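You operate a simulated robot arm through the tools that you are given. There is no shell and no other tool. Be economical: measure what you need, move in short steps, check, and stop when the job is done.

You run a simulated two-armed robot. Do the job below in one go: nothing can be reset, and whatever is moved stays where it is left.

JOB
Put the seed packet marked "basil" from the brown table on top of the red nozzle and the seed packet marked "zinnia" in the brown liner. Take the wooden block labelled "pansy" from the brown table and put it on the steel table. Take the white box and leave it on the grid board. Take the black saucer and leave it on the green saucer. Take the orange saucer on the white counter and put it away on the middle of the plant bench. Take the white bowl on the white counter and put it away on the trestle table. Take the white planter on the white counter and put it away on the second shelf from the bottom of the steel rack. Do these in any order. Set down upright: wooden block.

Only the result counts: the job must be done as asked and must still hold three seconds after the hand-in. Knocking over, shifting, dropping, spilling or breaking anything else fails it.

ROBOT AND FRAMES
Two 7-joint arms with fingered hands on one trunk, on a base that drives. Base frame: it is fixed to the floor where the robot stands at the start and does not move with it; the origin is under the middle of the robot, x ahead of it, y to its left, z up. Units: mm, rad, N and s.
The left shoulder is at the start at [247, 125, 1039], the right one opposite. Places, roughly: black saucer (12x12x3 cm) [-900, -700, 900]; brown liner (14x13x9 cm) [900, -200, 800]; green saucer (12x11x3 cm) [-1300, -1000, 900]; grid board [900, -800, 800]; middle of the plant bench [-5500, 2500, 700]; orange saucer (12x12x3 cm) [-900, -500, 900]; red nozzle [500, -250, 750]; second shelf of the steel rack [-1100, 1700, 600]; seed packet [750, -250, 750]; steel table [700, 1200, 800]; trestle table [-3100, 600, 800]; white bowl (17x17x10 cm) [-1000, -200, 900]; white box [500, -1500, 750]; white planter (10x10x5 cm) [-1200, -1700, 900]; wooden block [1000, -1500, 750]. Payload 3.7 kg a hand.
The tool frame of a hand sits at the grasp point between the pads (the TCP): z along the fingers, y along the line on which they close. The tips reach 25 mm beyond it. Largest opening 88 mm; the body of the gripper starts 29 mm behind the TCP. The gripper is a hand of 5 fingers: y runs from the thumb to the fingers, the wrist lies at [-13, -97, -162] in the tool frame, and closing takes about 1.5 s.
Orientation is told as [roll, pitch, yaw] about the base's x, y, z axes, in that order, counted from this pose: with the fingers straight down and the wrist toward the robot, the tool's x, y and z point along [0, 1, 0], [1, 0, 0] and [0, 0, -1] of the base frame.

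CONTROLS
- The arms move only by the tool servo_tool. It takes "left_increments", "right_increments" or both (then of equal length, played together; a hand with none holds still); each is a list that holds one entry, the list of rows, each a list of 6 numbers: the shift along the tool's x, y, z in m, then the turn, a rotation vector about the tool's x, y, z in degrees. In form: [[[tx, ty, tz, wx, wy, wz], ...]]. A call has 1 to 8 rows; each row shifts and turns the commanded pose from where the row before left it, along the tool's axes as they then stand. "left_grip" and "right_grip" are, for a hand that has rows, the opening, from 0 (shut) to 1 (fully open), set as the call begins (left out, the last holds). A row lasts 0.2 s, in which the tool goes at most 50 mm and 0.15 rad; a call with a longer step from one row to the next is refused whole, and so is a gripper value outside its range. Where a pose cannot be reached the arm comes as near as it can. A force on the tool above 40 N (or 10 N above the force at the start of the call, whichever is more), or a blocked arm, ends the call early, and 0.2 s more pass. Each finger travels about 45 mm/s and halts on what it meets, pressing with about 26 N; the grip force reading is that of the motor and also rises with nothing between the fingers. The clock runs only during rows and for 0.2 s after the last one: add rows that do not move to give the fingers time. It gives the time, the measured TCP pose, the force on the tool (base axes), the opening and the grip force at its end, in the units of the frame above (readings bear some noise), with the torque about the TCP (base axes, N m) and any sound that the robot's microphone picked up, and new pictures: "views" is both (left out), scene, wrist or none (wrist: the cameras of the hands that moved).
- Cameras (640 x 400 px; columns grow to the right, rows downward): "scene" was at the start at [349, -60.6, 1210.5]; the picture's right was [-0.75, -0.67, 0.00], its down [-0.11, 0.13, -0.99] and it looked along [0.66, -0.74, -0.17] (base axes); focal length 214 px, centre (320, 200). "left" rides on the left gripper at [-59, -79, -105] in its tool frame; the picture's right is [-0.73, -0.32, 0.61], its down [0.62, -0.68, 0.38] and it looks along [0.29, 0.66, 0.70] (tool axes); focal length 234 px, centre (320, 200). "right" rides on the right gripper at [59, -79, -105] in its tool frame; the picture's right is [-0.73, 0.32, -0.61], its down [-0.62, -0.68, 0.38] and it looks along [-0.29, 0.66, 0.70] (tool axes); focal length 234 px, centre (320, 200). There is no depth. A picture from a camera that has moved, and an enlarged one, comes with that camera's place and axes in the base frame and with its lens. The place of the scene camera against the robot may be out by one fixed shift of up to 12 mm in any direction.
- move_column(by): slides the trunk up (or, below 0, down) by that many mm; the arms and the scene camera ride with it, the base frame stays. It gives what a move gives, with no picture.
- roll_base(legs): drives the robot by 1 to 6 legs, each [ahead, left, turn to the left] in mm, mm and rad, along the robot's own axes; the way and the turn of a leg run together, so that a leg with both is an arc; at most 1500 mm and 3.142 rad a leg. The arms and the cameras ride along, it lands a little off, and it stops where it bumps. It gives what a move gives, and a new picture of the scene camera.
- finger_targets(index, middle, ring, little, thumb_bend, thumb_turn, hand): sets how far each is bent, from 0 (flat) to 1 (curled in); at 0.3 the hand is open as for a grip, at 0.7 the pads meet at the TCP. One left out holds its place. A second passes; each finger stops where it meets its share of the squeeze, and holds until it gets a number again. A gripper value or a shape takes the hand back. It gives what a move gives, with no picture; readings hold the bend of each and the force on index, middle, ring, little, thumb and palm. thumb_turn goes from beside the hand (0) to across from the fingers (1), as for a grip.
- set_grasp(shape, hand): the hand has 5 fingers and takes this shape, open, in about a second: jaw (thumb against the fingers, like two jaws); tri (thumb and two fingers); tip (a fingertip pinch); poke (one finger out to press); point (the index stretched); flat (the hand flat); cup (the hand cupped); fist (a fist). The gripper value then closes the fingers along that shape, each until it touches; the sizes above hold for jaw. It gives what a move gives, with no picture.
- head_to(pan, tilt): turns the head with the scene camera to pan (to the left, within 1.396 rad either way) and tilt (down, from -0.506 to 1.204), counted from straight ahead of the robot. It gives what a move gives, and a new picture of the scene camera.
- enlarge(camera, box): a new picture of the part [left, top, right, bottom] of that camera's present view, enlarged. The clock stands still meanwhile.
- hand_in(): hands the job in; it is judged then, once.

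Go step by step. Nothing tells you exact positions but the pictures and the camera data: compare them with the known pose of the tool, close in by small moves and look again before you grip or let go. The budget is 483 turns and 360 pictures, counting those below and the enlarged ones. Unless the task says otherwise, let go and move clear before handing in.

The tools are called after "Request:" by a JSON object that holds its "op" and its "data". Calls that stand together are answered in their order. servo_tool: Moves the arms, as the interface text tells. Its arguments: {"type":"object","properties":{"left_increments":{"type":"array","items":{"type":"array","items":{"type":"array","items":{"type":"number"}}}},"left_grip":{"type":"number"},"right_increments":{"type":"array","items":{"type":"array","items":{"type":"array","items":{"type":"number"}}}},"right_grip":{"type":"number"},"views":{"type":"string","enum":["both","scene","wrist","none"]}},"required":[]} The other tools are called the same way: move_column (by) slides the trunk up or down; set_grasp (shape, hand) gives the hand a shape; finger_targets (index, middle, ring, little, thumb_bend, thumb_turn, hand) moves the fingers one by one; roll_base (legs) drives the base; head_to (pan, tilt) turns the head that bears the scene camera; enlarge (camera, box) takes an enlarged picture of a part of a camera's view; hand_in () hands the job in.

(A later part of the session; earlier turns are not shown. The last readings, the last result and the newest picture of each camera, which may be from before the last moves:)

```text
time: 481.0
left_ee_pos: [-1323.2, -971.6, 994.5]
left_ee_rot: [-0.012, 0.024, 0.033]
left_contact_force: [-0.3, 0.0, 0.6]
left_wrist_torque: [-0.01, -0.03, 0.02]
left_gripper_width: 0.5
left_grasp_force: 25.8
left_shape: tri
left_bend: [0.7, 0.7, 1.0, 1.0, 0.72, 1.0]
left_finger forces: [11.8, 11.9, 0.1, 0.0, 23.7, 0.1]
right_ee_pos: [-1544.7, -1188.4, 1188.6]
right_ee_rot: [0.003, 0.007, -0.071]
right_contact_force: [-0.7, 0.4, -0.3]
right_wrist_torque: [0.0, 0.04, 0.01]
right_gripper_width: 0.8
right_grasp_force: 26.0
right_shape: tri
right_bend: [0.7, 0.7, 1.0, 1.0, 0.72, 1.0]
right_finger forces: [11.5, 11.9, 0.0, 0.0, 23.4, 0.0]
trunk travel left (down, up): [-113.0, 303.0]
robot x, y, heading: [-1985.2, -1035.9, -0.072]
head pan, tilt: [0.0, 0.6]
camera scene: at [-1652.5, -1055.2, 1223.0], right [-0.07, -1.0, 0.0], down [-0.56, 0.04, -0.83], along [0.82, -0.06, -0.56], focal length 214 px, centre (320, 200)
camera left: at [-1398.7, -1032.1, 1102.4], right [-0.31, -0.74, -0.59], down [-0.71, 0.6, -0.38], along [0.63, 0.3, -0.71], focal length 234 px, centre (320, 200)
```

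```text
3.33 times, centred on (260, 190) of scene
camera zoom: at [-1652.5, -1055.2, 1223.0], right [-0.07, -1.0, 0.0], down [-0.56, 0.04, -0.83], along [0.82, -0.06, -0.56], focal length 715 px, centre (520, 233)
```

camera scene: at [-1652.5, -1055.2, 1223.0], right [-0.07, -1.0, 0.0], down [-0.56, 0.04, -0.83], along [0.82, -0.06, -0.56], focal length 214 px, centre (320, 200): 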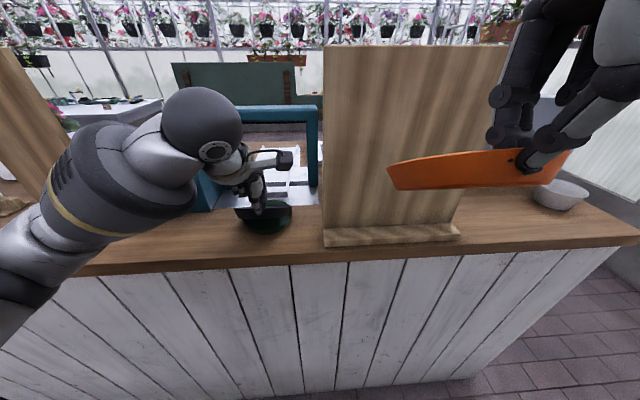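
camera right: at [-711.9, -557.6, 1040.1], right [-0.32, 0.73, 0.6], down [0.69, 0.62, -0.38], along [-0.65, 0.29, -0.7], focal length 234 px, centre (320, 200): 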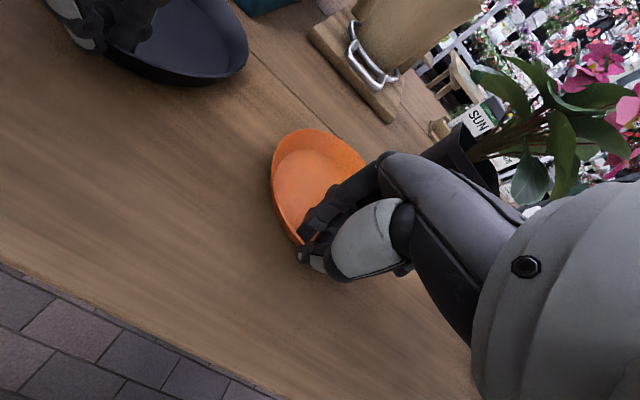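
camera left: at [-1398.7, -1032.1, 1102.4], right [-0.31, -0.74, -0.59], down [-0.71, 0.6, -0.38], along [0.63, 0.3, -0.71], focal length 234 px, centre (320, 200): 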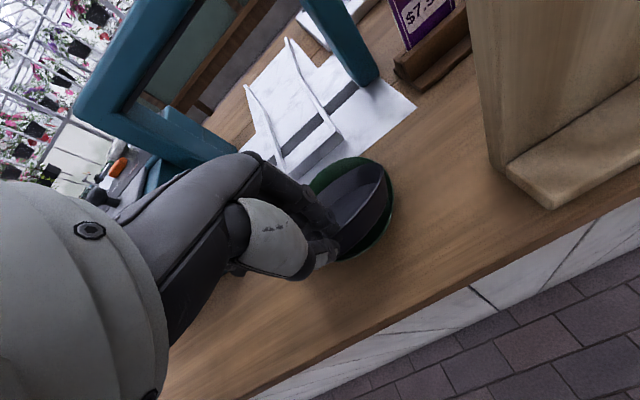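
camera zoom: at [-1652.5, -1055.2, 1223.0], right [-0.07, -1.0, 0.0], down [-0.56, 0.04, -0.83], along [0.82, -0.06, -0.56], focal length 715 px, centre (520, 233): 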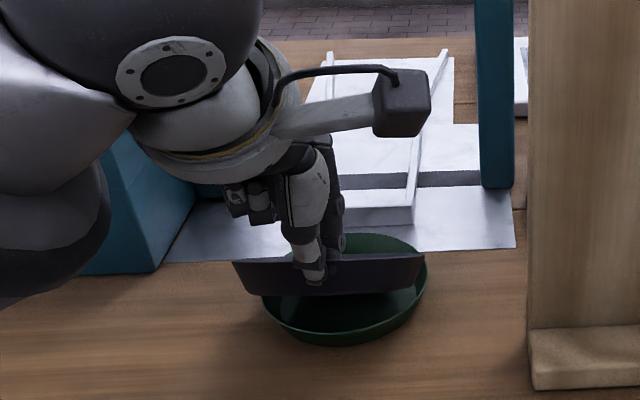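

Request:
{"op": "servo_tool", "data": {"left_increments": [[[0, 0.004, 0.015, 0, 0, 0], [0, 0, 0.012, 0, 0, 0], [0, 0, 0.004, 0, 0, 0], [0, 0, 0.003, 0, 0, 0], [0, 0, 0, 0, 0, 0]]], "views": "none"}}

Request:
{"op": "servo_tool", "data": {"left_increments": [[[0, 0, 0.003, 0, 0, 0], [0, 0, 0.003, 0, 0, 0], [0, 0, 0.003, 0, 0, 0], [0, 0, 0, 0, 0, 0]]], "views": "wrist"}}

```text
time: 482.2
left_ee_pos: [-1318.3, -975.3, 960.1]
left_ee_rot: [-0.012, 0.021, 0.033]
left_contact_force: [1.5, 0.8, 6.0]
left_wrist_torque: [0.08, -0.27, -0.01]
left_gripper_width: 0.5
left_grasp_force: 26.3
left_shape: tri
left_bend: [0.7, 0.7, 1.0, 1.0, 0.71, 1.0]
left_finger forces: [11.9, 17.4, 0.0, 0.0, 26.4, 0.0]
right_ee_pos: [-1544.8, -1189.4, 1188.7]
right_ee_rot: [0.005, 0.008, -0.068]
right_contact_force: [-0.5, -0.2, 0.4]
right_wrist_torque: [0.02, 0.01, 0.02]
right_gripper_width: 0.4
right_grasp_force: 26.1
right_shape: tri
right_bend: [0.7, 0.7, 1.0, 1.0, 0.72, 1.0]
right_finger forces: [11.5, 11.7, 0.0, 0.0, 23.3, 0.1]
trunk travel left (down, up): [-113.0, 303.0]
robot x, y, heading: [-1986.0, -1039.8, -0.066]
head pan, tilt: [0.0, 0.6]
```

```text
time: 483.2
left_ee_pos: [-1319.1, -975.4, 952.8]
left_ee_rot: [-0.015, 0.017, 0.035]
left_contact_force: [-0.9, 1.8, 24.4]
left_wrist_torque: [-0.01, -0.32, 0.03]
left_gripper_width: 1.7
left_grasp_force: 26.3
left_shape: tri
left_bend: [0.71, 0.71, 1.0, 1.0, 0.7, 1.0]
left_finger forces: [20.3, 18.9, 0.0, 0.0, 28.0, 0.0]
right_ee_pos: [-1547.0, -1189.2, 1189.3]
right_ee_rot: [0.006, 0.004, -0.07]
right_contact_force: [-0.5, 0.1, -0.2]
right_wrist_torque: [0.02, 0.04, 0.01]
right_gripper_width: 0.4
right_grasp_force: 25.6
right_shape: tri
right_bend: [0.7, 0.7, 1.0, 1.0, 0.72, 1.0]
right_finger forces: [11.6, 11.8, 0.0, 0.1, 23.4, 0.0]
trunk travel left (down, up): [-113.0, 303.0]
robot x, y, heading: [-1986.6, -1038.3, -0.07]
head pan, tilt: [0.0, 0.6]
camera left: at [-1394.5, -1034.3, 1061.7], right [-0.31, -0.75, -0.59], down [-0.71, 0.59, -0.38], along [0.64, 0.3, -0.71], focal length 234 px, centre (320, 200)
```

left: 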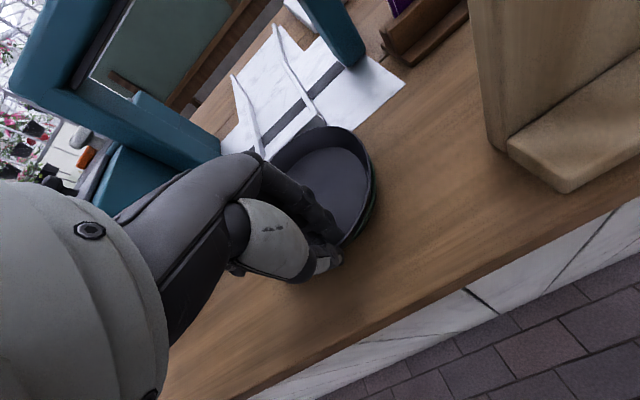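

Seated onto the green saucer. Relieve and release.

Request:
{"op": "servo_tool", "data": {"left_increments": [[[0, 0, -0.005, 0, 0, 0], [0, 0, 0, 0, 0, 0]]], "views": "none"}}

Request:
{"op": "servo_tool", "data": {"left_increments": [[[0, 0, 0, 0, 0, 0], [0, 0, 0, 0, 0, 0], [0, 0, 0, 0, 0, 0], [0, 0, 0, 0, 0, 0], [0, 0, 0, 0, 0, 0], [0, 0, 0, 0, 0, 0]]], "left_grip": 0.6, "views": "none"}}

Request:
{"op": "servo_tool", "data": {"left_increments": [[[0, 0, -0.02, 0, 0, 0], [0, 0, -0.035, 0, 0, 0], [0, 0, -0.045, 0, 0, 0], [0, 0, -0.045, 0, 0, 0], [0, -0.02, -0.04, 0, 0, 0], [0, -0.045, 0, 0, 0, 0], [0, -0.045, 0, 0, 0, 0]]], "views": "scene"}}

Request:
{"op": "enlarge", "data": {"camera": "scene", "box": [200, 160, 340, 260]}}

```text
time: 483.8
left_ee_pos: [-1319.8, -975.0, 954.8]
left_ee_rot: [-0.011, 0.027, 0.033]
left_contact_force: [1.3, 1.3, 11.5]
left_wrist_torque: [0.06, -0.27, 0.03]
left_gripper_width: 1.2
left_grasp_force: 26.6
left_shape: tri
left_bend: [0.71, 0.71, 1.0, 1.0, 0.7, 1.0]
left_finger forces: [16.1, 15.4, 0.0, 0.0, 25.4, 0.0]
right_ee_pos: [-1545.7, -1190.1, 1187.1]
right_ee_rot: [0.003, 0.007, -0.069]
right_contact_force: [0.5, -0.4, 0.1]
right_wrist_torque: [-0.01, -0.01, 0.01]
right_gripper_width: 0.7
right_grasp_force: 26.0
right_shape: tri
right_bend: [0.7, 0.7, 1.0, 1.0, 0.72, 1.0]
right_finger forces: [11.6, 11.8, 0.1, 0.0, 23.5, 0.1]
trunk travel left (down, up): [-113.0, 303.0]
robot x, y, heading: [-1981.6, -1039.9, -0.074]
head pan, tilt: [0.0, 0.6]
```

```text
time: 485.2
left_ee_pos: [-1316.6, -974.6, 955.0]
left_ee_rot: [-0.013, 0.026, 0.034]
left_contact_force: [-0.1, -0.5, 0.0]
left_wrist_torque: [0.01, 0.04, 0.0]
left_gripper_width: 52.7
left_grasp_force: 0.0
left_shape: tri
left_bend: [0.73, 0.41, 0.99, 0.99, 0.65, 1.0]
left_finger forces: [0.0, 0.0, 0.0, 0.0, 0.1, 0.0]
right_ee_pos: [-1545.0, -1189.1, 1187.5]
right_ee_rot: [0.006, 0.007, -0.069]
right_contact_force: [-0.1, 0.4, -0.1]
right_wrist_torque: [-0.01, 0.01, 0.0]
right_gripper_width: 0.8
right_grasp_force: 25.6
right_shape: tri
right_bend: [0.7, 0.7, 1.0, 1.0, 0.72, 1.0]
right_finger forces: [11.6, 11.8, 0.0, 0.0, 23.3, 0.0]
trunk travel left (down, up): [-113.0, 303.0]
robot x, y, heading: [-1987.9, -1037.9, -0.068]
head pan, tilt: [0.0, 0.6]
```

```text
time: 486.8
left_ee_pos: [-1423.6, -977.2, 1139.9]
left_ee_rot: [-0.012, 0.024, 0.033]
left_contact_force: [-1.1, 0.0, 0.3]
left_wrist_torque: [0.01, -0.01, 0.02]
left_gripper_width: 52.6
left_grasp_force: 0.0
left_shape: tri
left_bend: [0.74, 0.41, 0.99, 0.99, 0.65, 1.0]
left_finger forces: [0.0, 0.0, 0.0, 0.0, 0.1, 0.0]
right_ee_pos: [-1545.3, -1188.1, 1188.6]
right_ee_rot: [0.004, 0.008, -0.069]
right_contact_force: [0.1, 0.1, -0.6]
right_wrist_torque: [0.01, 0.03, -0.03]
right_gripper_width: 0.5
right_grasp_force: 26.6
right_shape: tri
right_bend: [0.7, 0.7, 1.0, 1.0, 0.72, 1.0]
right_finger forces: [11.6, 11.8, 0.0, 0.1, 23.4, 0.0]
trunk travel left (down, up): [-113.0, 303.0]
robot x, y, heading: [-1982.0, -1041.5, -0.068]
head pan, tilt: [0.0, 0.6]
camera scene: at [-1653.1, -1055.1, 1223.2], right [-0.07, -1.0, 0.0], down [-0.56, 0.04, -0.83], along [0.82, -0.06, -0.56], focal length 214 px, centre (320, 200)
```

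scene: 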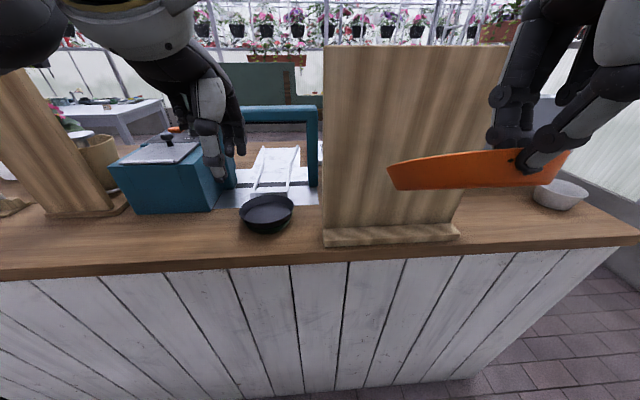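

```text
4.00 times, centred on (270, 210) of scene
camera zoom: at [-1653.1, -1055.1, 1223.2], right [-0.07, -1.0, 0.0], down [-0.56, 0.04, -0.83], along [0.82, -0.06, -0.56], focal length 858 px, centre (520, 160)
```

zoom: 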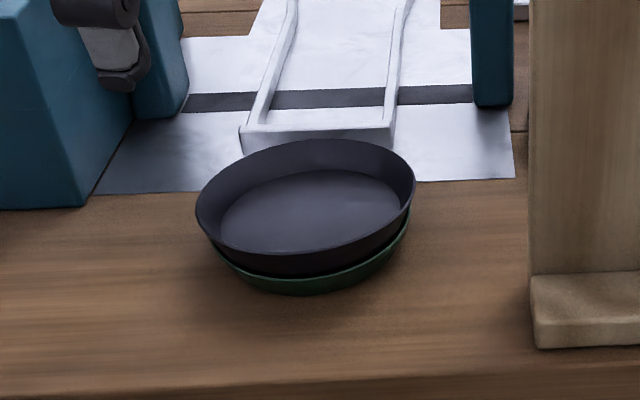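

Black is on green. Next the white planter near (-1244,-1705) with the left hand.

Request:
{"op": "roll_base", "data": {"legs": [[-60, 0, 0.068], [0, -770, 0]]}}

Request:
{"op": "servo_tool", "data": {"left_increments": [[[0, 0, 0.02, 0, 0, 0], [0, 0, 0.04, 0, 0, 0], [0, 0, 0.03, 0, 0, 0], [0, 0, 0, 0, 0, 0]]], "left_grip": 1, "views": "wrist"}}

```text
time: 494.5
left_ee_pos: [-1495.9, -1711.0, 1138.4]
left_ee_rot: [-0.01, 0.026, 0.077]
left_contact_force: [-0.1, 0.9, -1.3]
left_wrist_torque: [0.01, 0.0, -0.01]
left_gripper_width: 52.5
left_grasp_force: 0.1
left_shape: tri
left_bend: [0.74, 0.41, 0.99, 0.99, 0.65, 1.0]
left_finger forces: [0.0, 0.0, 0.0, 0.0, 0.1, 0.0]
right_ee_pos: [-1608.8, -1927.4, 1187.6]
right_ee_rot: [0.005, 0.007, -0.026]
right_contact_force: [-0.9, 0.5, 0.0]
right_wrist_torque: [-0.01, 0.02, 0.0]
right_gripper_width: 0.8
right_grasp_force: 25.8
right_shape: tri
right_bend: [0.7, 0.7, 1.0, 1.0, 0.72, 1.0]
right_finger forces: [11.5, 11.7, 0.1, 0.0, 23.4, 0.1]
trunk travel left (down, up): [-113.0, 303.0]
robot x, y, heading: [-2055.6, -1800.7, -0.026]
head pan, tilt: [0.0, 0.6]
camera scene: at [-1722.1, -1798.1, 1222.8], right [-0.03, -1.0, 0.0], down [-0.56, 0.02, -0.83], along [0.82, -0.02, -0.56], focal length 214 px, centre (320, 200)
```

scene: 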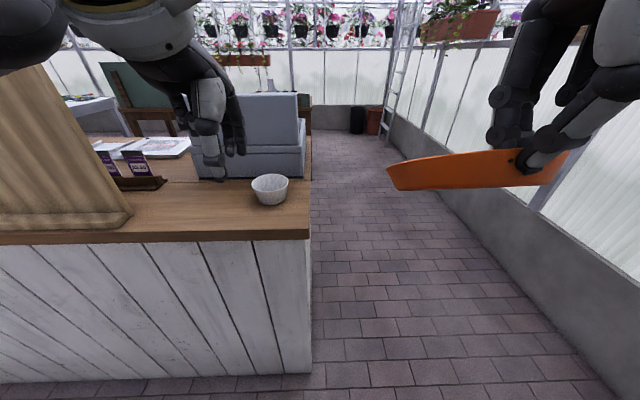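

```text
time: 495.5
left_ee_pos: [-1497.2, -1715.5, 1052.7]
left_ee_rot: [-0.011, 0.021, 0.077]
left_contact_force: [0.1, -0.5, 0.1]
left_wrist_torque: [0.0, 0.0, -0.01]
left_gripper_width: 87.7
left_grasp_force: 0.1
left_shape: tri
left_bend: [0.3, 0.3, 0.99, 0.99, 0.3, 0.98]
left_finger forces: [0.0, 0.1, 0.0, 0.0, 0.0, 0.1]
right_ee_pos: [-1609.1, -1927.8, 1188.0]
right_ee_rot: [0.003, 0.007, -0.029]
right_contact_force: [-0.1, 0.4, 0.9]
right_wrist_torque: [-0.02, 0.0, 0.01]
right_gripper_width: 0.5
right_grasp_force: 25.3
right_shape: tri
right_bend: [0.7, 0.7, 1.0, 1.0, 0.72, 1.0]
right_finger forces: [11.5, 11.9, 0.0, 0.0, 23.4, 0.0]
trunk travel left (down, up): [-113.0, 303.0]
robot x, y, heading: [-2053.7, -1797.8, -0.031]
head pan, tilt: [0.0, 0.6]
camera left: at [-1569.8, -1778.0, 1160.7], right [-0.28, -0.76, -0.59], down [-0.74, 0.56, -0.38], along [0.62, 0.33, -0.71], focal length 234 px, centre (320, 200)
```

left: 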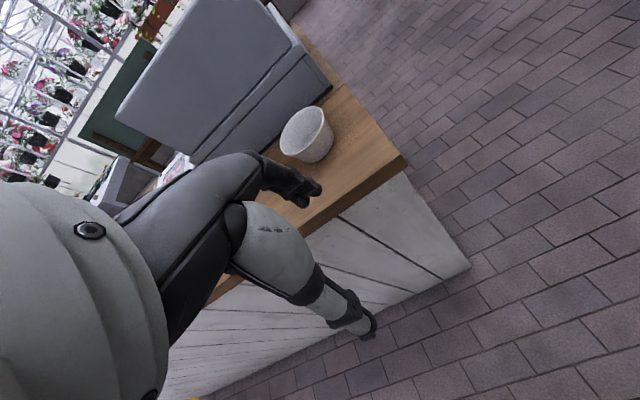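

Request:
{"op": "roll_base", "data": {"legs": [[160, 20, 0.03]]}}

Request:
{"op": "servo_tool", "data": {"left_increments": [[[0, 0.025, 0.02, 0, 0, 0], [0, 0.02, 0.02, 0, 0, 0], [0, 0, 0.02, 0, 0, 0], [0, 0, 0, 0, 0, 0]]], "views": "wrist"}}

```text
time: 496.9
left_ee_pos: [-1341.0, -1680.1, 1053.5]
left_ee_rot: [-0.012, 0.024, 0.105]
left_contact_force: [-0.2, 0.6, -1.0]
left_wrist_torque: [0.01, -0.01, 0.01]
left_gripper_width: 87.6
left_grasp_force: 0.0
left_shape: tri
left_bend: [0.3, 0.3, 0.99, 0.99, 0.3, 0.98]
left_finger forces: [0.1, 0.0, 0.0, 0.0, 0.0, 0.0]
right_ee_pos: [-1447.0, -1895.5, 1186.4]
right_ee_rot: [0.005, 0.007, 0.003]
right_contact_force: [-0.1, 0.5, -0.3]
right_wrist_torque: [-0.02, 0.02, -0.01]
right_gripper_width: 0.6
right_grasp_force: 26.2
right_shape: tri
right_bend: [0.7, 0.7, 1.0, 1.0, 0.72, 1.0]
right_finger forces: [11.5, 11.7, 0.1, 0.1, 23.2, 0.0]
trunk travel left (down, up): [-113.0, 303.0]
robot x, y, heading: [-1900.4, -1780.0, 0.003]
head pan, tilt: [0.0, 0.6]
camera scene: at [-1563.6, -1769.7, 1222.8], right [0.0, -1.0, 0.0], down [-0.57, 0.0, -0.82], along [0.82, 0.0, -0.57], focal length 214 px, centre (320, 200)
```

scene: 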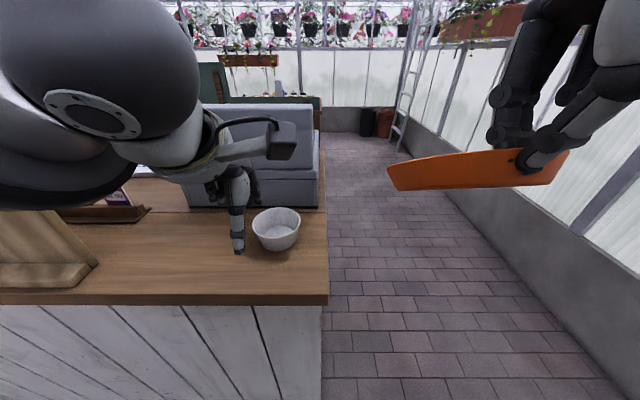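

```text
time: 497.9
left_ee_pos: [-1299.4, -1678.2, 991.5]
left_ee_rot: [-0.013, 0.023, 0.107]
left_contact_force: [-0.4, -0.7, 0.4]
left_wrist_torque: [-0.02, 0.01, -0.01]
left_gripper_width: 87.7
left_grasp_force: 0.1
left_shape: tri
left_bend: [0.3, 0.3, 0.99, 0.99, 0.3, 0.98]
left_finger forces: [0.0, 0.1, 0.0, 0.1, 0.1, 0.0]
right_ee_pos: [-1448.6, -1894.9, 1187.8]
right_ee_rot: [0.003, 0.006, 0.004]
right_contact_force: [-0.1, -0.2, -1.1]
right_wrist_torque: [0.04, 0.03, 0.02]
right_gripper_width: 0.5
right_grasp_force: 26.2
right_shape: tri
right_bend: [0.7, 0.7, 1.0, 1.0, 0.72, 1.0]
right_finger forces: [11.6, 11.7, 0.1, 0.1, 23.4, 0.0]
trunk travel left (down, up): [-113.0, 303.0]
robot x, y, heading: [-1897.4, -1781.1, 0.002]
head pan, tilt: [0.0, 0.6]
camera left: at [-1369.9, -1743.4, 1100.6], right [-0.26, -0.77, -0.59], down [-0.75, 0.54, -0.38], along [0.61, 0.35, -0.71], focal length 234 px, centre (320, 200)
```

left: 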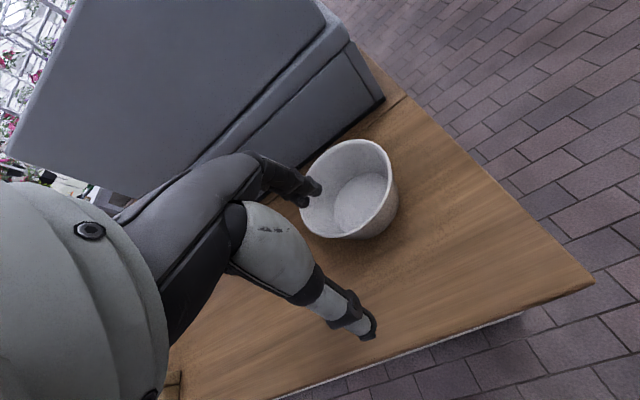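

Request:
{"op": "servo_tool", "data": {"left_increments": [[[-0.0214, 0.0142, 0.0, 0, 0, 0], [0, 0, 0.02, 0, 0, 0], [0, 0, 0.015, 0, 0, 0], [0, 0, 0.008, 0, 0, 0], [0, 0, 0, 0, 0, 0]]], "views": "wrist"}}

```text
time: 499.1
left_ee_pos: [-1284.6, -1697.0, 949.8]
left_ee_rot: [-0.013, 0.025, 0.106]
left_contact_force: [-0.1, 0.7, 0.0]
left_wrist_torque: [0.01, -0.01, 0.05]
left_gripper_width: 87.5
left_grasp_force: 0.1
left_shape: tri
left_bend: [0.3, 0.3, 0.99, 0.99, 0.3, 0.98]
left_finger forces: [0.0, 0.0, 0.1, 0.0, 0.0, 0.1]
right_ee_pos: [-1447.6, -1893.9, 1187.9]
right_ee_rot: [0.004, 0.007, 0.003]
right_contact_force: [0.0, -0.6, 0.0]
right_wrist_torque: [0.0, 0.0, -0.02]
right_gripper_width: 0.7
right_grasp_force: 26.0
right_shape: tri
right_bend: [0.7, 0.7, 1.0, 1.0, 0.72, 1.0]
right_finger forces: [11.7, 11.8, 0.0, 0.0, 23.4, 0.1]
trunk travel left (down, up): [-113.0, 303.0]
robot x, y, heading: [-1897.1, -1775.1, 0.003]
head pan, tilt: [0.0, 0.6]
camera left: at [-1354.9, -1762.4, 1057.9], right [-0.26, -0.77, -0.59], down [-0.75, 0.54, -0.38], along [0.61, 0.35, -0.71], focal length 234 px, centre (320, 200)
```

left: 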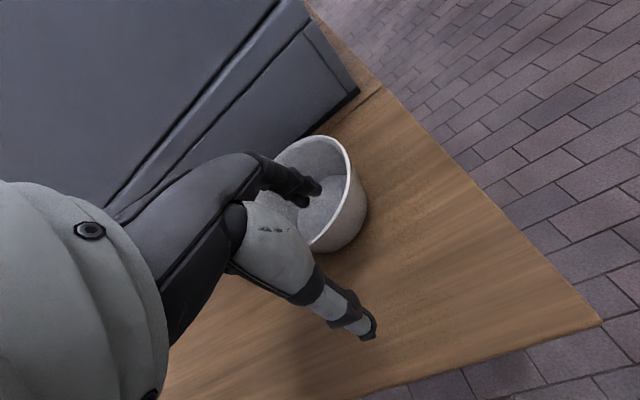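

Request:
{"op": "servo_tool", "data": {"left_increments": [[[0, 0, 0, 0, 0, 0], [0, 0, 0, 0, 0, 0], [0, 0, 0, 0, 0, 0], [0, 0, 0, 0, 0, 0], [0, 0, 0, 0, 0, 0], [0, 0, 0, 0, 0, 0], [0, 0, 0, 0, 0, 0], [0, 0, 0, 0, 0, 0]]], "left_grip": 0, "views": "none"}}

Request:
{"op": "servo_tool", "data": {"left_increments": [[[0, 0, -0.015, 0, 0, 0], [0, 0, -0.03, 0, 0, 0], [0, 0, -0.04, 0, 0, 0], [0, 0, -0.04, 0, 0, 0], [0, 0, -0.04, 0, 0, 0], [0, -0.03, 0, 0, 0, 0], [0, -0.04, 0, 0, 0, 0]]], "views": "wrist"}}

```text
time: 500.9
left_ee_pos: [-1283.3, -1697.6, 948.8]
left_ee_rot: [-0.012, 0.024, 0.107]
left_contact_force: [1.4, -0.5, 0.4]
left_wrist_torque: [-0.01, -0.15, -0.04]
left_gripper_width: 0.3
left_grasp_force: 25.9
left_shape: tri
left_bend: [0.7, 0.7, 1.0, 1.0, 0.69, 1.0]
left_finger forces: [12.3, 11.7, 0.0, 0.1, 23.2, 0.0]
right_ee_pos: [-1448.5, -1896.6, 1188.3]
right_ee_rot: [0.004, 0.006, 0.004]
right_contact_force: [0.3, 0.2, 0.1]
right_wrist_torque: [-0.01, 0.03, -0.01]
right_gripper_width: 0.7
right_grasp_force: 26.2
right_shape: tri
right_bend: [0.7, 0.7, 1.0, 1.0, 0.72, 1.0]
right_finger forces: [11.5, 11.8, 0.0, 0.0, 23.3, 0.0]
trunk travel left (down, up): [-113.0, 303.0]
robot x, y, heading: [-1898.5, -1776.5, 0.003]
head pan, tilt: [0.0, 0.6]
```

```text
time: 502.5
left_ee_pos: [-1351.6, -1704.8, 1115.1]
left_ee_rot: [-0.013, 0.023, 0.107]
left_contact_force: [-1.2, -0.1, -1.6]
left_wrist_torque: [0.01, 0.05, -0.01]
left_gripper_width: 0.1
left_grasp_force: 25.5
left_shape: tri
left_bend: [0.7, 0.7, 1.0, 1.0, 0.71, 1.0]
left_finger forces: [13.5, 13.2, 0.0, 0.0, 26.2, 0.0]
right_ee_pos: [-1449.5, -1896.9, 1189.6]
right_ee_rot: [0.005, 0.007, 0.004]
right_contact_force: [0.9, -0.5, -0.3]
right_wrist_torque: [-0.05, 0.01, -0.06]
right_gripper_width: 0.5
right_grasp_force: 25.9
right_shape: tri
right_bend: [0.7, 0.7, 1.0, 1.0, 0.72, 1.0]
right_finger forces: [11.6, 11.8, 0.0, 0.1, 23.4, 0.1]
trunk travel left (down, up): [-113.0, 303.0]
robot x, y, heading: [-1901.1, -1781.3, 0.001]
head pan, tilt: [0.0, 0.6]
camera left: at [-1421.8, -1769.3, 1223.3], right [-0.26, -0.76, -0.59], down [-0.75, 0.54, -0.38], along [0.61, 0.35, -0.71], focal length 234 px, centre (320, 200)
```

left: 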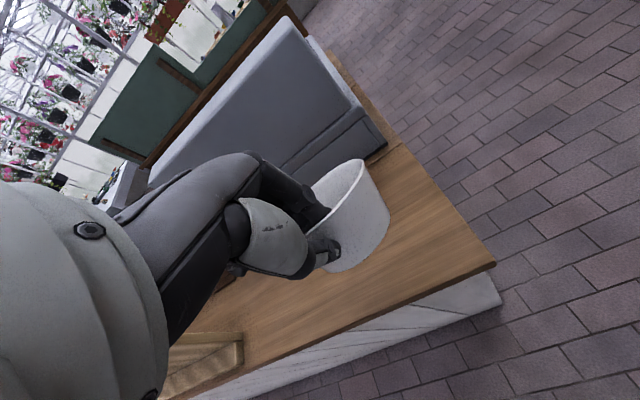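

Planter held. Heading north through the aisle behind the counter.

Request:
{"op": "roll_base", "data": {"legs": [[-150, 0, 0], [0, 1450, 0]]}}

Request:
{"op": "head_to", "data": {"pan": 1.0, "tilt": 0.4}}

```text
time: 516.0
left_ee_pos: [-1516.6, -277.6, 1113.0]
left_ee_rot: [-0.013, 0.024, 0.126]
left_contact_force: [0.1, 0.2, -1.1]
left_wrist_torque: [0.02, 0.05, 0.0]
left_gripper_width: 0.0
left_grasp_force: 26.2
left_shape: tri
left_bend: [0.7, 0.7, 1.0, 1.0, 0.71, 1.0]
left_finger forces: [13.7, 13.3, 0.0, 0.0, 26.3, 0.0]
right_ee_pos: [-1609.7, -472.8, 1187.9]
right_ee_rot: [0.003, 0.008, 0.023]
right_contact_force: [0.1, 0.4, -0.4]
right_wrist_torque: [-0.01, 0.02, 0.01]
right_gripper_width: 0.4
right_grasp_force: 26.2
right_shape: tri
right_bend: [0.7, 0.7, 1.0, 1.0, 0.72, 1.0]
right_finger forces: [11.7, 11.8, 0.0, 0.0, 23.4, 0.0]
trunk travel left (down, up): [-113.0, 303.0]
robot x, y, heading: [-2062.8, -364.4, 0.027]
head pan, tilt: [0.0, 0.6]
camera scene: at [-1729.2, -349.2, 1222.8], right [0.02, -1.0, 0.0], down [-0.56, -0.01, -0.82], along [0.82, 0.02, -0.57], focal length 214 px, centre (320, 200)
```

scene: 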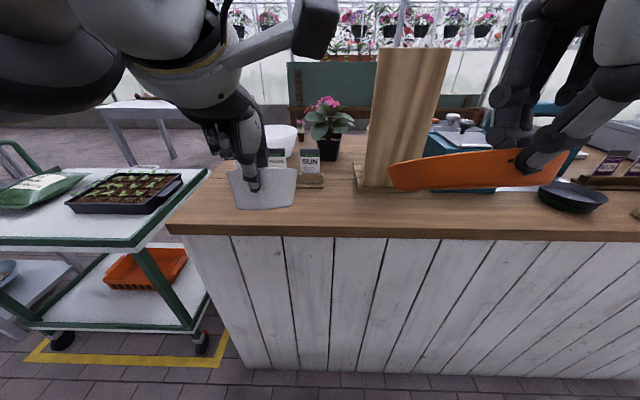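

```text
time: 517.3
left_ee_pos: [-1516.8, -278.3, 1115.2]
left_ee_rot: [-0.012, 0.023, 0.127]
left_contact_force: [-0.2, -0.4, -1.4]
left_wrist_torque: [0.01, 0.04, -0.04]
left_gripper_width: 0.0
left_grasp_force: 26.4
left_shape: tri
left_bend: [0.7, 0.7, 1.0, 1.0, 0.71, 1.0]
left_finger forces: [13.6, 13.2, 0.0, 0.0, 26.3, 0.0]
right_ee_pos: [-1608.0, -470.4, 1195.7]
right_ee_rot: [0.02, -0.004, 0.023]
right_contact_force: [30.4, 28.9, 79.6]
right_wrist_torque: [-3.78, 7.7, -1.32]
right_gripper_width: 0.9
right_grasp_force: 25.9
right_shape: tri
right_bend: [0.7, 0.7, 1.0, 1.0, 0.72, 1.0]
right_finger forces: [11.8, 11.9, 0.1, 0.0, 23.6, 0.0]
trunk travel left (down, up): [-113.0, 303.0]
robot x, y, heading: [-2062.0, -364.4, 0.02]
head pan, tilt: [1.0, 0.4]
camera scene: at [-1731.3, -324.2, 1230.6], right [0.3, -0.95, 0.0], down [-0.47, -0.15, -0.87], along [0.83, 0.26, -0.49], focal length 214 px, centre (320, 200)
```

scene: 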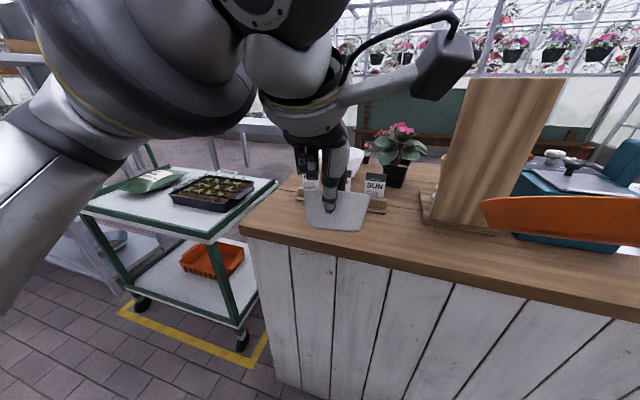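

The head bumped the pulled-in right wrist; returning the head and moving that hand outward.

Request:
{"op": "head_to", "data": {"pan": 0.0, "tilt": 0.6}}

Request:
{"op": "servo_tool", "data": {"right_increments": [[[-0.03, 0.02, -0.02, 0, 0, 0], [-0.03, 0.02, -0.02, 0, 0, 0], [-0.03, 0.0, 0, 0, 0, 0]]], "views": "none"}}

```text
time: 518.6
left_ee_pos: [-1516.7, -278.2, 1113.6]
left_ee_rot: [-0.012, 0.024, 0.127]
left_contact_force: [0.7, -0.5, -2.1]
left_wrist_torque: [-0.02, 0.04, -0.02]
left_gripper_width: 0.0
left_grasp_force: 25.9
left_shape: tri
left_bend: [0.7, 0.7, 1.0, 1.0, 0.71, 1.0]
left_finger forces: [13.6, 13.3, 0.1, 0.1, 26.4, 0.0]
right_ee_pos: [-1610.2, -472.6, 1186.9]
right_ee_rot: [0.003, 0.011, 0.024]
right_contact_force: [0.4, 0.2, -0.1]
right_wrist_torque: [0.0, 0.02, -0.02]
right_gripper_width: 0.7
right_grasp_force: 25.4
right_shape: tri
right_bend: [0.7, 0.7, 1.0, 1.0, 0.72, 1.0]
right_finger forces: [11.8, 11.9, 0.1, 0.0, 23.6, 0.1]
trunk travel left (down, up): [-113.0, 303.0]
robot x, y, heading: [-2065.8, -368.2, 0.024]
head pan, tilt: [0.0, 0.6]
camera scene: at [-1729.2, -349.2, 1222.8], right [0.03, -1.0, 0.0], down [-0.56, -0.01, -0.83], along [0.82, 0.02, -0.56], focal length 214 px, centre (320, 200)
```

scene: 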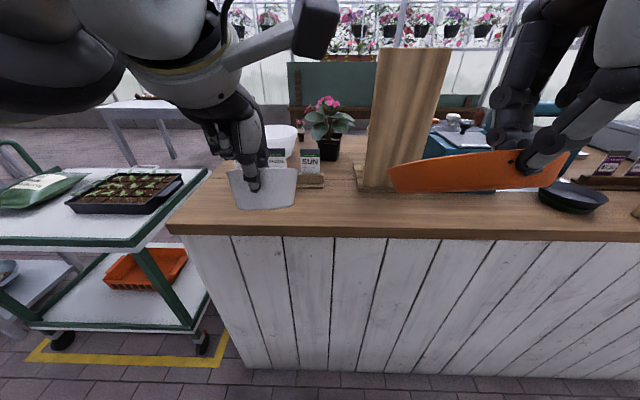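

```text
time: 519.4
left_ee_pos: [-1516.5, -279.6, 1114.2]
left_ee_rot: [-0.012, 0.024, 0.127]
left_contact_force: [-0.4, 0.2, -2.1]
left_wrist_torque: [0.01, 0.04, 0.02]
left_gripper_width: 0.0
left_grasp_force: 25.7
left_shape: tri
left_bend: [0.7, 0.7, 1.0, 1.0, 0.71, 1.0]
left_finger forces: [13.5, 13.3, 0.0, 0.1, 26.3, 0.1]
right_ee_pos: [-1566.8, -562.2, 1227.6]
right_ee_rot: [0.004, 0.007, 0.025]
right_contact_force: [0.0, -0.3, -0.3]
right_wrist_torque: [0.03, -0.01, 0.04]
right_gripper_width: 0.5
right_grasp_force: 25.5
right_shape: tri
right_bend: [0.7, 0.7, 1.0, 1.0, 0.72, 1.0]
right_finger forces: [11.7, 11.9, 0.0, 0.0, 23.7, 0.1]
trunk travel left (down, up): [-113.0, 303.0]
robot x, y, heading: [-2064.0, -364.7, 0.022]
head pan, tilt: [0.0, 0.6]
```

Request:
{"op": "roll_base", "data": {"legs": [[0, 1450, -0.02], [0, 500, 0]]}}

```text
time: 536.9
left_ee_pos: [-1535.5, 1682.5, 1115.5]
left_ee_rot: [-0.012, 0.025, 0.12]
left_contact_force: [0.1, 0.2, -1.1]
left_wrist_torque: [-0.03, 0.07, 0.0]
left_gripper_width: 0.1
left_grasp_force: 26.6
left_shape: tri
left_bend: [0.7, 0.7, 1.0, 1.0, 0.71, 1.0]
left_finger forces: [13.6, 13.3, 0.0, 0.1, 26.4, 0.0]
right_ee_pos: [-1588.5, 1400.0, 1228.1]
right_ee_rot: [0.003, 0.006, 0.014]
right_contact_force: [-0.3, 0.1, -0.8]
right_wrist_torque: [-0.02, 0.04, 0.01]
right_gripper_width: 0.5
right_grasp_force: 25.9
right_shape: tri
right_bend: [0.7, 0.7, 1.0, 1.0, 0.72, 1.0]
right_finger forces: [11.7, 11.8, 0.0, 0.0, 23.6, 0.0]
trunk travel left (down, up): [-113.0, 303.0]
robot x, y, heading: [-2086.0, 1597.1, 0.013]
head pan, tilt: [0.0, 0.6]
camera scene: at [-1749.6, 1613.3, 1222.8], right [0.02, -1.0, 0.0], down [-0.56, -0.01, -0.82], along [0.82, 0.01, -0.57], focal length 214 px, centre (320, 200)
```

scene: 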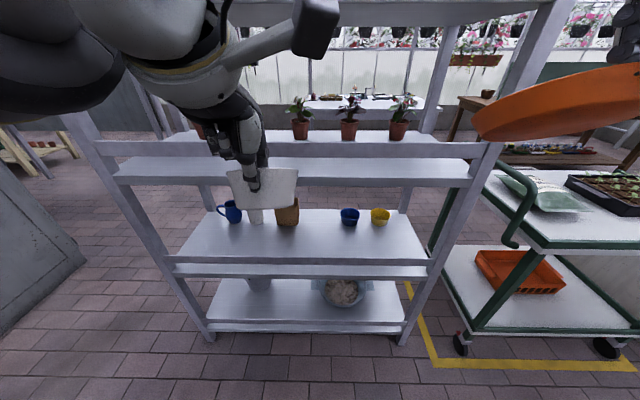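

I'm at the back of the rack; shelf 2 (z≈600) has free space near this edge. Lowering the planter outside the rack first.

Request:
{"op": "servo_tool", "data": {"left_increments": [[[0, 0, 0.045, 0, 0, 0], [0, 0, 0.045, 0, 0, 0], [0, 0, 0.045, 0, 0, 0], [0, 0, 0.045, 0, 0, 0], [0, 0, 0.045, 0, 0, 0], [0, 0, 0.045, 0, 0, 0], [0, 0, 0.045, 0, 0, 0]]], "views": "none"}}

Request:
{"op": "servo_tool", "data": {"left_increments": [[[0, 0, 0.03, 0, 0, 0], [0, 0, 0.03, 0, 0, 0], [0, 0, 0.02, 0, 0, 0], [0, 0, 0, 0, 0, 0]]], "views": "both"}}

```text
time: 538.5
left_ee_pos: [-1546.3, 1675.4, 799.2]
left_ee_rot: [-0.01, 0.023, 0.119]
left_contact_force: [-0.2, -0.6, -1.5]
left_wrist_torque: [0.01, 0.07, 0.03]
left_gripper_width: 0.1
left_grasp_force: 25.8
left_shape: tri
left_bend: [0.7, 0.7, 1.0, 1.0, 0.71, 1.0]
left_finger forces: [13.2, 13.3, 0.1, 0.1, 26.0, 0.0]
right_ee_pos: [-1588.0, 1399.8, 1228.3]
right_ee_rot: [0.005, 0.01, 0.014]
right_contact_force: [-1.0, -0.7, -0.4]
right_wrist_torque: [0.01, -0.01, 0.01]
right_gripper_width: 0.5
right_grasp_force: 26.0
right_shape: tri
right_bend: [0.7, 0.7, 1.0, 1.0, 0.72, 1.0]
right_finger forces: [11.7, 12.0, 0.0, 0.0, 23.6, 0.1]
trunk travel left (down, up): [-113.0, 303.0]
robot x, y, heading: [-2082.5, 1599.4, 0.013]
head pan, tilt: [0.0, 0.6]
```

```text
time: 539.5
left_ee_pos: [-1545.8, 1676.0, 719.8]
left_ee_rot: [-0.013, 0.024, 0.118]
left_contact_force: [0.1, -0.5, -2.0]
left_wrist_torque: [-0.01, 0.03, 0.03]
left_gripper_width: 0.0
left_grasp_force: 26.3
left_shape: tri
left_bend: [0.7, 0.7, 1.0, 1.0, 0.71, 1.0]
left_finger forces: [13.0, 13.2, 0.0, 0.1, 25.8, 0.0]
right_ee_pos: [-1588.4, 1399.0, 1227.8]
right_ee_rot: [0.003, 0.008, 0.015]
right_contact_force: [0.2, 0.5, -0.9]
right_wrist_torque: [0.01, 0.01, 0.01]
right_gripper_width: 0.6
right_grasp_force: 26.1
right_shape: tri
right_bend: [0.7, 0.7, 1.0, 1.0, 0.72, 1.0]
right_finger forces: [11.8, 11.9, 0.1, 0.1, 23.6, 0.0]
trunk travel left (down, up): [-113.0, 303.0]
robot x, y, heading: [-2084.2, 1602.2, 0.017]
head pan, tilt: [0.0, 0.6]
camera scene: at [-1749.7, 1613.2, 1222.9], right [0.02, -1.0, 0.0], down [-0.56, -0.01, -0.83], along [0.82, 0.01, -0.56], focal length 214 px, centre (320, 200)
camera left: at [-1615.3, 1610.5, 827.1], right [-0.25, -0.77, -0.59], down [-0.76, 0.53, -0.37], along [0.6, 0.36, -0.71], focal length 234 px, centre (320, 200)
```

scene: 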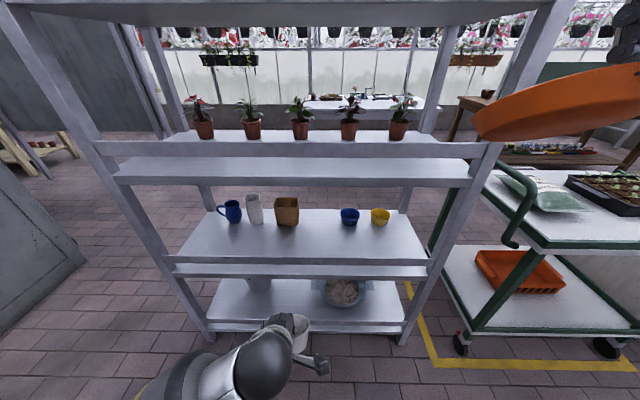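
left: 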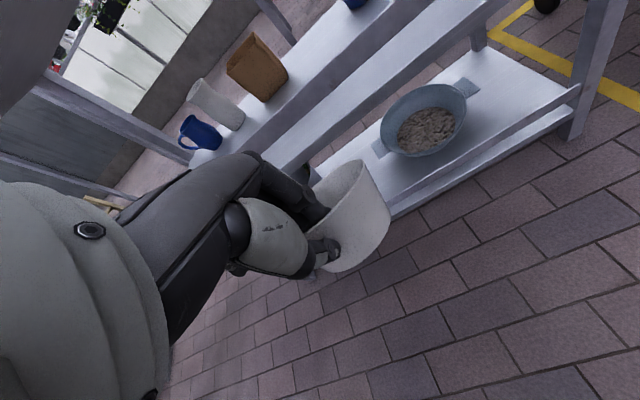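

Request:
{"op": "enlarge", "data": {"camera": "left", "box": [160, 0, 480, 200]}}

```text
2.00 times, centred on (320, 100) of left
camera zoom: at [-1615.3, 1610.5, 827.1], right [-0.25, -0.77, -0.59], down [-0.76, 0.53, -0.37], along [0.6, 0.36, -0.71], focal length 468 px, centre (320, 400)
```

zoom: 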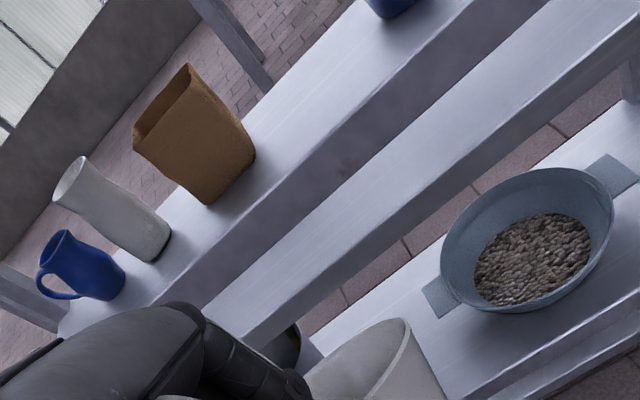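

Shelf 2's surface is at z≈640 with its back edge at x≈-1250. Moving in with the base a little, then extending the arm between the shelves.

Request:
{"op": "roll_base", "data": {"legs": [[110, -25, 0]]}}

Request:
{"op": "servo_tool", "data": {"left_increments": [[[0, 0.02, -0.01, 0, 0, 0], [0, 0.04, 0, 0, 0, 0], [0, 0.04, 0, 0, 0, 0], [0, 0.04, 0, 0, 0, 0]]], "views": "wrist"}}

```text
time: 540.7
left_ee_pos: [-1432.6, 1652.9, 719.3]
left_ee_rot: [-0.013, 0.025, 0.12]
left_contact_force: [-1.4, 0.3, -2.0]
left_wrist_torque: [0.0, -0.02, 0.0]
left_gripper_width: 0.0
left_grasp_force: 25.2
left_shape: tri
left_bend: [0.7, 0.7, 1.0, 1.0, 0.71, 1.0]
left_finger forces: [13.1, 13.2, 0.1, 0.1, 25.6, 0.0]
right_ee_pos: [-1477.1, 1375.5, 1227.3]
right_ee_rot: [0.006, 0.007, 0.017]
right_contact_force: [0.9, -0.2, -0.4]
right_wrist_torque: [0.04, 0.04, 0.01]
right_gripper_width: 0.7
right_grasp_force: 26.2
right_shape: tri
right_bend: [0.7, 0.7, 1.0, 1.0, 0.72, 1.0]
right_finger forces: [11.7, 11.9, 0.1, 0.0, 23.5, 0.0]
trunk travel left (down, up): [-113.0, 303.0]
robot x, y, heading: [-1968.2, 1576.7, 0.015]
head pan, tilt: [0.0, 0.6]
camera scene: at [-1636.8, 1589.4, 1222.6], right [0.02, -1.0, 0.0], down [-0.57, -0.01, -0.82], along [0.82, 0.01, -0.57], focal length 214 px, centre (320, 200)
```

scene: 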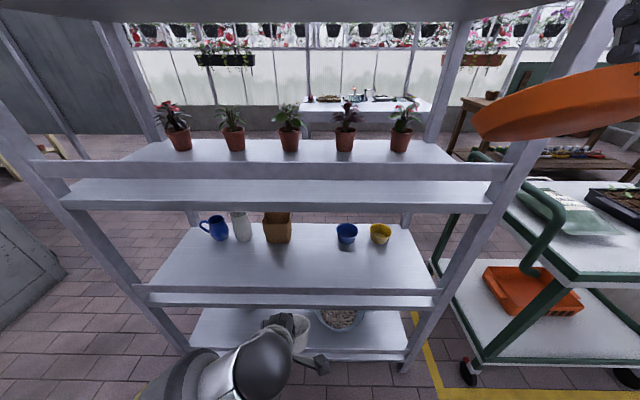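

```text
time: 541.9
left_ee_pos: [-1298.3, 1665.3, 736.0]
left_ee_rot: [-0.02, 0.013, 0.118]
left_contact_force: [-25.0, 2.4, 29.8]
left_wrist_torque: [0.1, 1.03, 0.12]
left_gripper_width: 0.2
left_grasp_force: 26.0
left_shape: tri
left_bend: [0.7, 0.7, 1.0, 1.0, 0.71, 1.0]
left_finger forces: [12.3, 9.2, 0.0, 0.1, 58.6, 0.0]
right_ee_pos: [-1483.0, 1377.3, 1230.5]
right_ee_rot: [0.004, 0.003, 0.016]
right_contact_force: [-0.1, -0.1, -1.1]
right_wrist_torque: [0.0, 0.0, -0.01]
right_gripper_width: 0.8
right_grasp_force: 25.7
right_shape: tri
right_bend: [0.7, 0.7, 1.0, 1.0, 0.72, 1.0]
right_finger forces: [11.7, 12.0, 0.1, 0.0, 23.6, 0.0]
trunk travel left (down, up): [-113.0, 303.0]
robot x, y, heading: [-1973.1, 1576.9, 0.018]
head pan, tilt: [0.0, 0.6]
stopped in row 4 (left hand): the force on the tool passed its limit at 44 N (the readings are from after the stop); the commanded pose is now the measured one
camera left: at [-1369.9, 1600.6, 843.7], right [-0.24, -0.77, -0.59], down [-0.75, 0.53, -0.39], along [0.61, 0.35, -0.71], focal length 234 px, centre (320, 200)
```

left: 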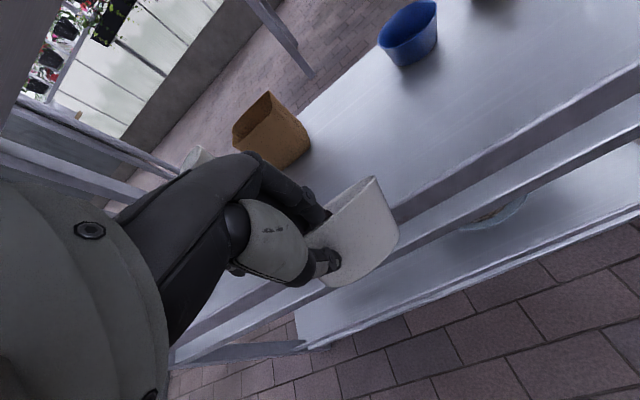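

The planter's far bottom edge touched the shelf edge. Backing off and raising.

Request:
{"op": "servo_tool", "data": {"left_increments": [[[0, -0.03, -0.01, 0, 0, 0], [0, -0.03, -0.02, 0, 0, 0], [0, -0.02, -0.02, 0, 0, 0], [0, 0, 0, 0, 0, 0]]], "views": "both"}}

Request:
{"op": "enlarge", "data": {"camera": "left", "box": [240, 100, 440, 320]}}

```text
time: 542.9
left_ee_pos: [-1372.2, 1658.0, 782.9]
left_ee_rot: [-0.015, 0.023, 0.118]
left_contact_force: [-0.1, -0.5, -1.0]
left_wrist_torque: [0.01, 0.04, -0.03]
left_gripper_width: 0.0
left_grasp_force: 25.9
left_shape: tri
left_bend: [0.7, 0.7, 1.0, 1.0, 0.71, 1.0]
left_finger forces: [11.5, 13.4, 0.1, 0.0, 24.1, 0.0]
right_ee_pos: [-1477.8, 1375.8, 1228.1]
right_ee_rot: [0.005, 0.007, 0.017]
right_contact_force: [-0.5, 0.8, 0.1]
right_wrist_torque: [-0.02, 0.01, -0.01]
right_gripper_width: 0.5
right_grasp_force: 26.3
right_shape: tri
right_bend: [0.7, 0.7, 1.0, 1.0, 0.72, 1.0]
right_finger forces: [11.7, 11.9, 0.0, 0.0, 23.7, 0.0]
trunk travel left (down, up): [-113.0, 303.0]
robot x, y, heading: [-1974.7, 1573.5, 0.012]
head pan, tilt: [0.0, 0.6]
camera scene: at [-1638.1, 1589.7, 1222.7], right [0.02, -1.0, 0.0], down [-0.57, -0.01, -0.82], along [0.82, 0.01, -0.57], focal length 214 px, centre (320, 200)
camera left: at [-1442.3, 1592.9, 891.5], right [-0.25, -0.77, -0.59], down [-0.76, 0.53, -0.38], along [0.6, 0.35, -0.72], focal length 234 px, centre (320, 200)
```

scene: 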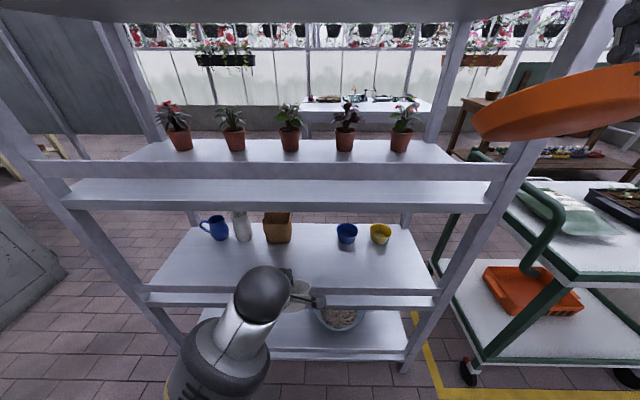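
left: 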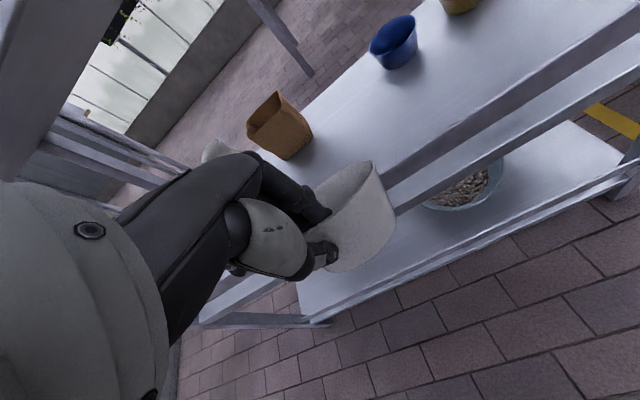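

```text
1.82 times, centred on (340, 210) of left
camera zoom: at [-1442.3, 1592.9, 891.5], right [-0.25, -0.77, -0.59], down [-0.76, 0.53, -0.38], along [0.6, 0.35, -0.72], focal length 426 px, centre (284, 182)
```

zoom: 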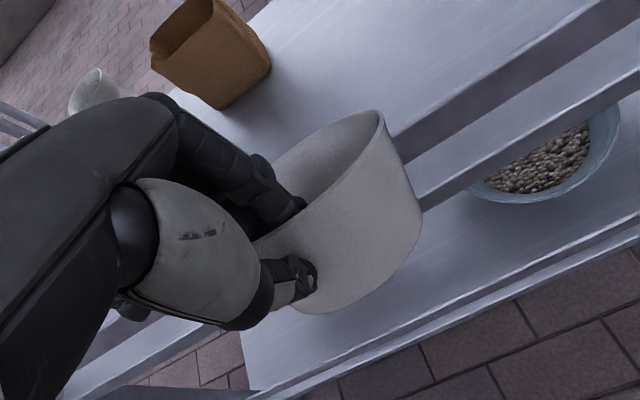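

The pinch made the planter droop about 30° (its wall aligned with the pads). I'll pitch the hand 30° so the planter is level.

Request:
{"op": "servo_tool", "data": {"left_increments": [[[0, 0, 0, -7.5, 0, 0], [0, 0, 0, -7.5, 0, 0], [0, 0, 0, -7.5, 0, 0], [0, 0, 0, -7.5, 0, 0], [0, 0, 0, 0, 0, 0]]], "views": "scene"}}

Request:
{"op": "enlarge", "data": {"camera": "scene", "box": [200, 220, 360, 340]}}

```text
time: 544.1
left_ee_pos: [-1373.1, 1656.9, 781.5]
left_ee_rot: [-0.02, -0.503, 0.128]
left_contact_force: [1.0, -0.2, -1.3]
left_wrist_torque: [0.03, 0.08, 0.01]
left_gripper_width: 0.1
left_grasp_force: 26.0
left_shape: tri
left_bend: [0.7, 0.7, 1.0, 1.0, 0.71, 1.0]
left_finger forces: [10.8, 13.6, 0.0, 0.0, 24.5, 0.0]
right_ee_pos: [-1476.8, 1376.7, 1228.0]
right_ee_rot: [0.005, 0.008, 0.018]
right_contact_force: [0.2, 1.1, -0.3]
right_wrist_torque: [-0.01, 0.01, 0.0]
right_gripper_width: 0.5
right_grasp_force: 26.3
right_shape: tri
right_bend: [0.7, 0.7, 1.0, 1.0, 0.72, 1.0]
right_finger forces: [11.8, 11.9, 0.0, 0.1, 23.6, 0.1]
trunk travel left (down, up): [-113.0, 303.0]
robot x, y, heading: [-1971.6, 1580.6, 0.012]
head pan, tilt: [0.0, 0.6]
camera scene: at [-1638.1, 1589.7, 1222.8], right [0.02, -1.0, 0.0], down [-0.57, -0.01, -0.82], along [0.82, 0.01, -0.57], focal length 214 px, centre (320, 200)
```

scene: 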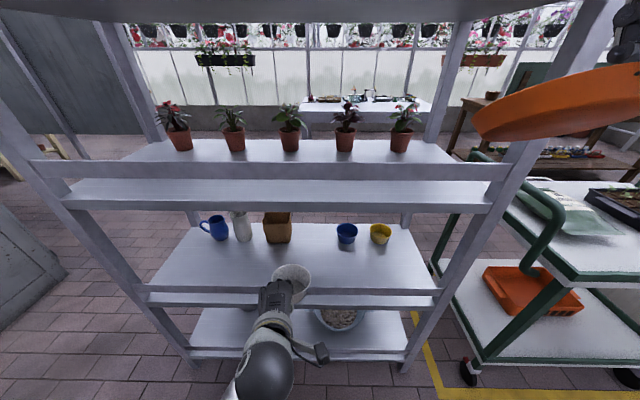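

```text
3.33 times, centred on (280, 280) of scene
camera zoom: at [-1638.1, 1589.7, 1222.8], right [0.02, -1.0, 0.0], down [-0.57, -0.01, -0.82], along [0.82, 0.01, -0.57], focal length 715 px, centre (453, -67)
```

zoom: 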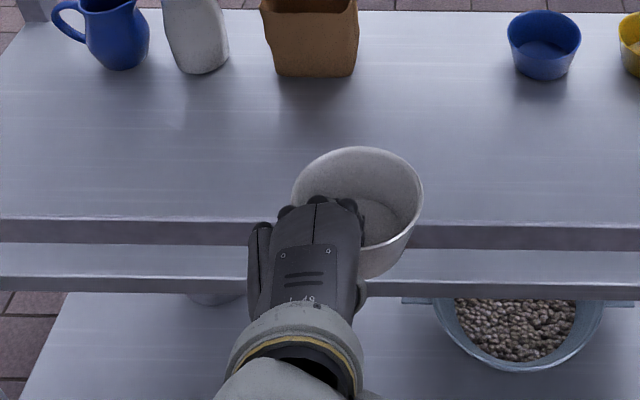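

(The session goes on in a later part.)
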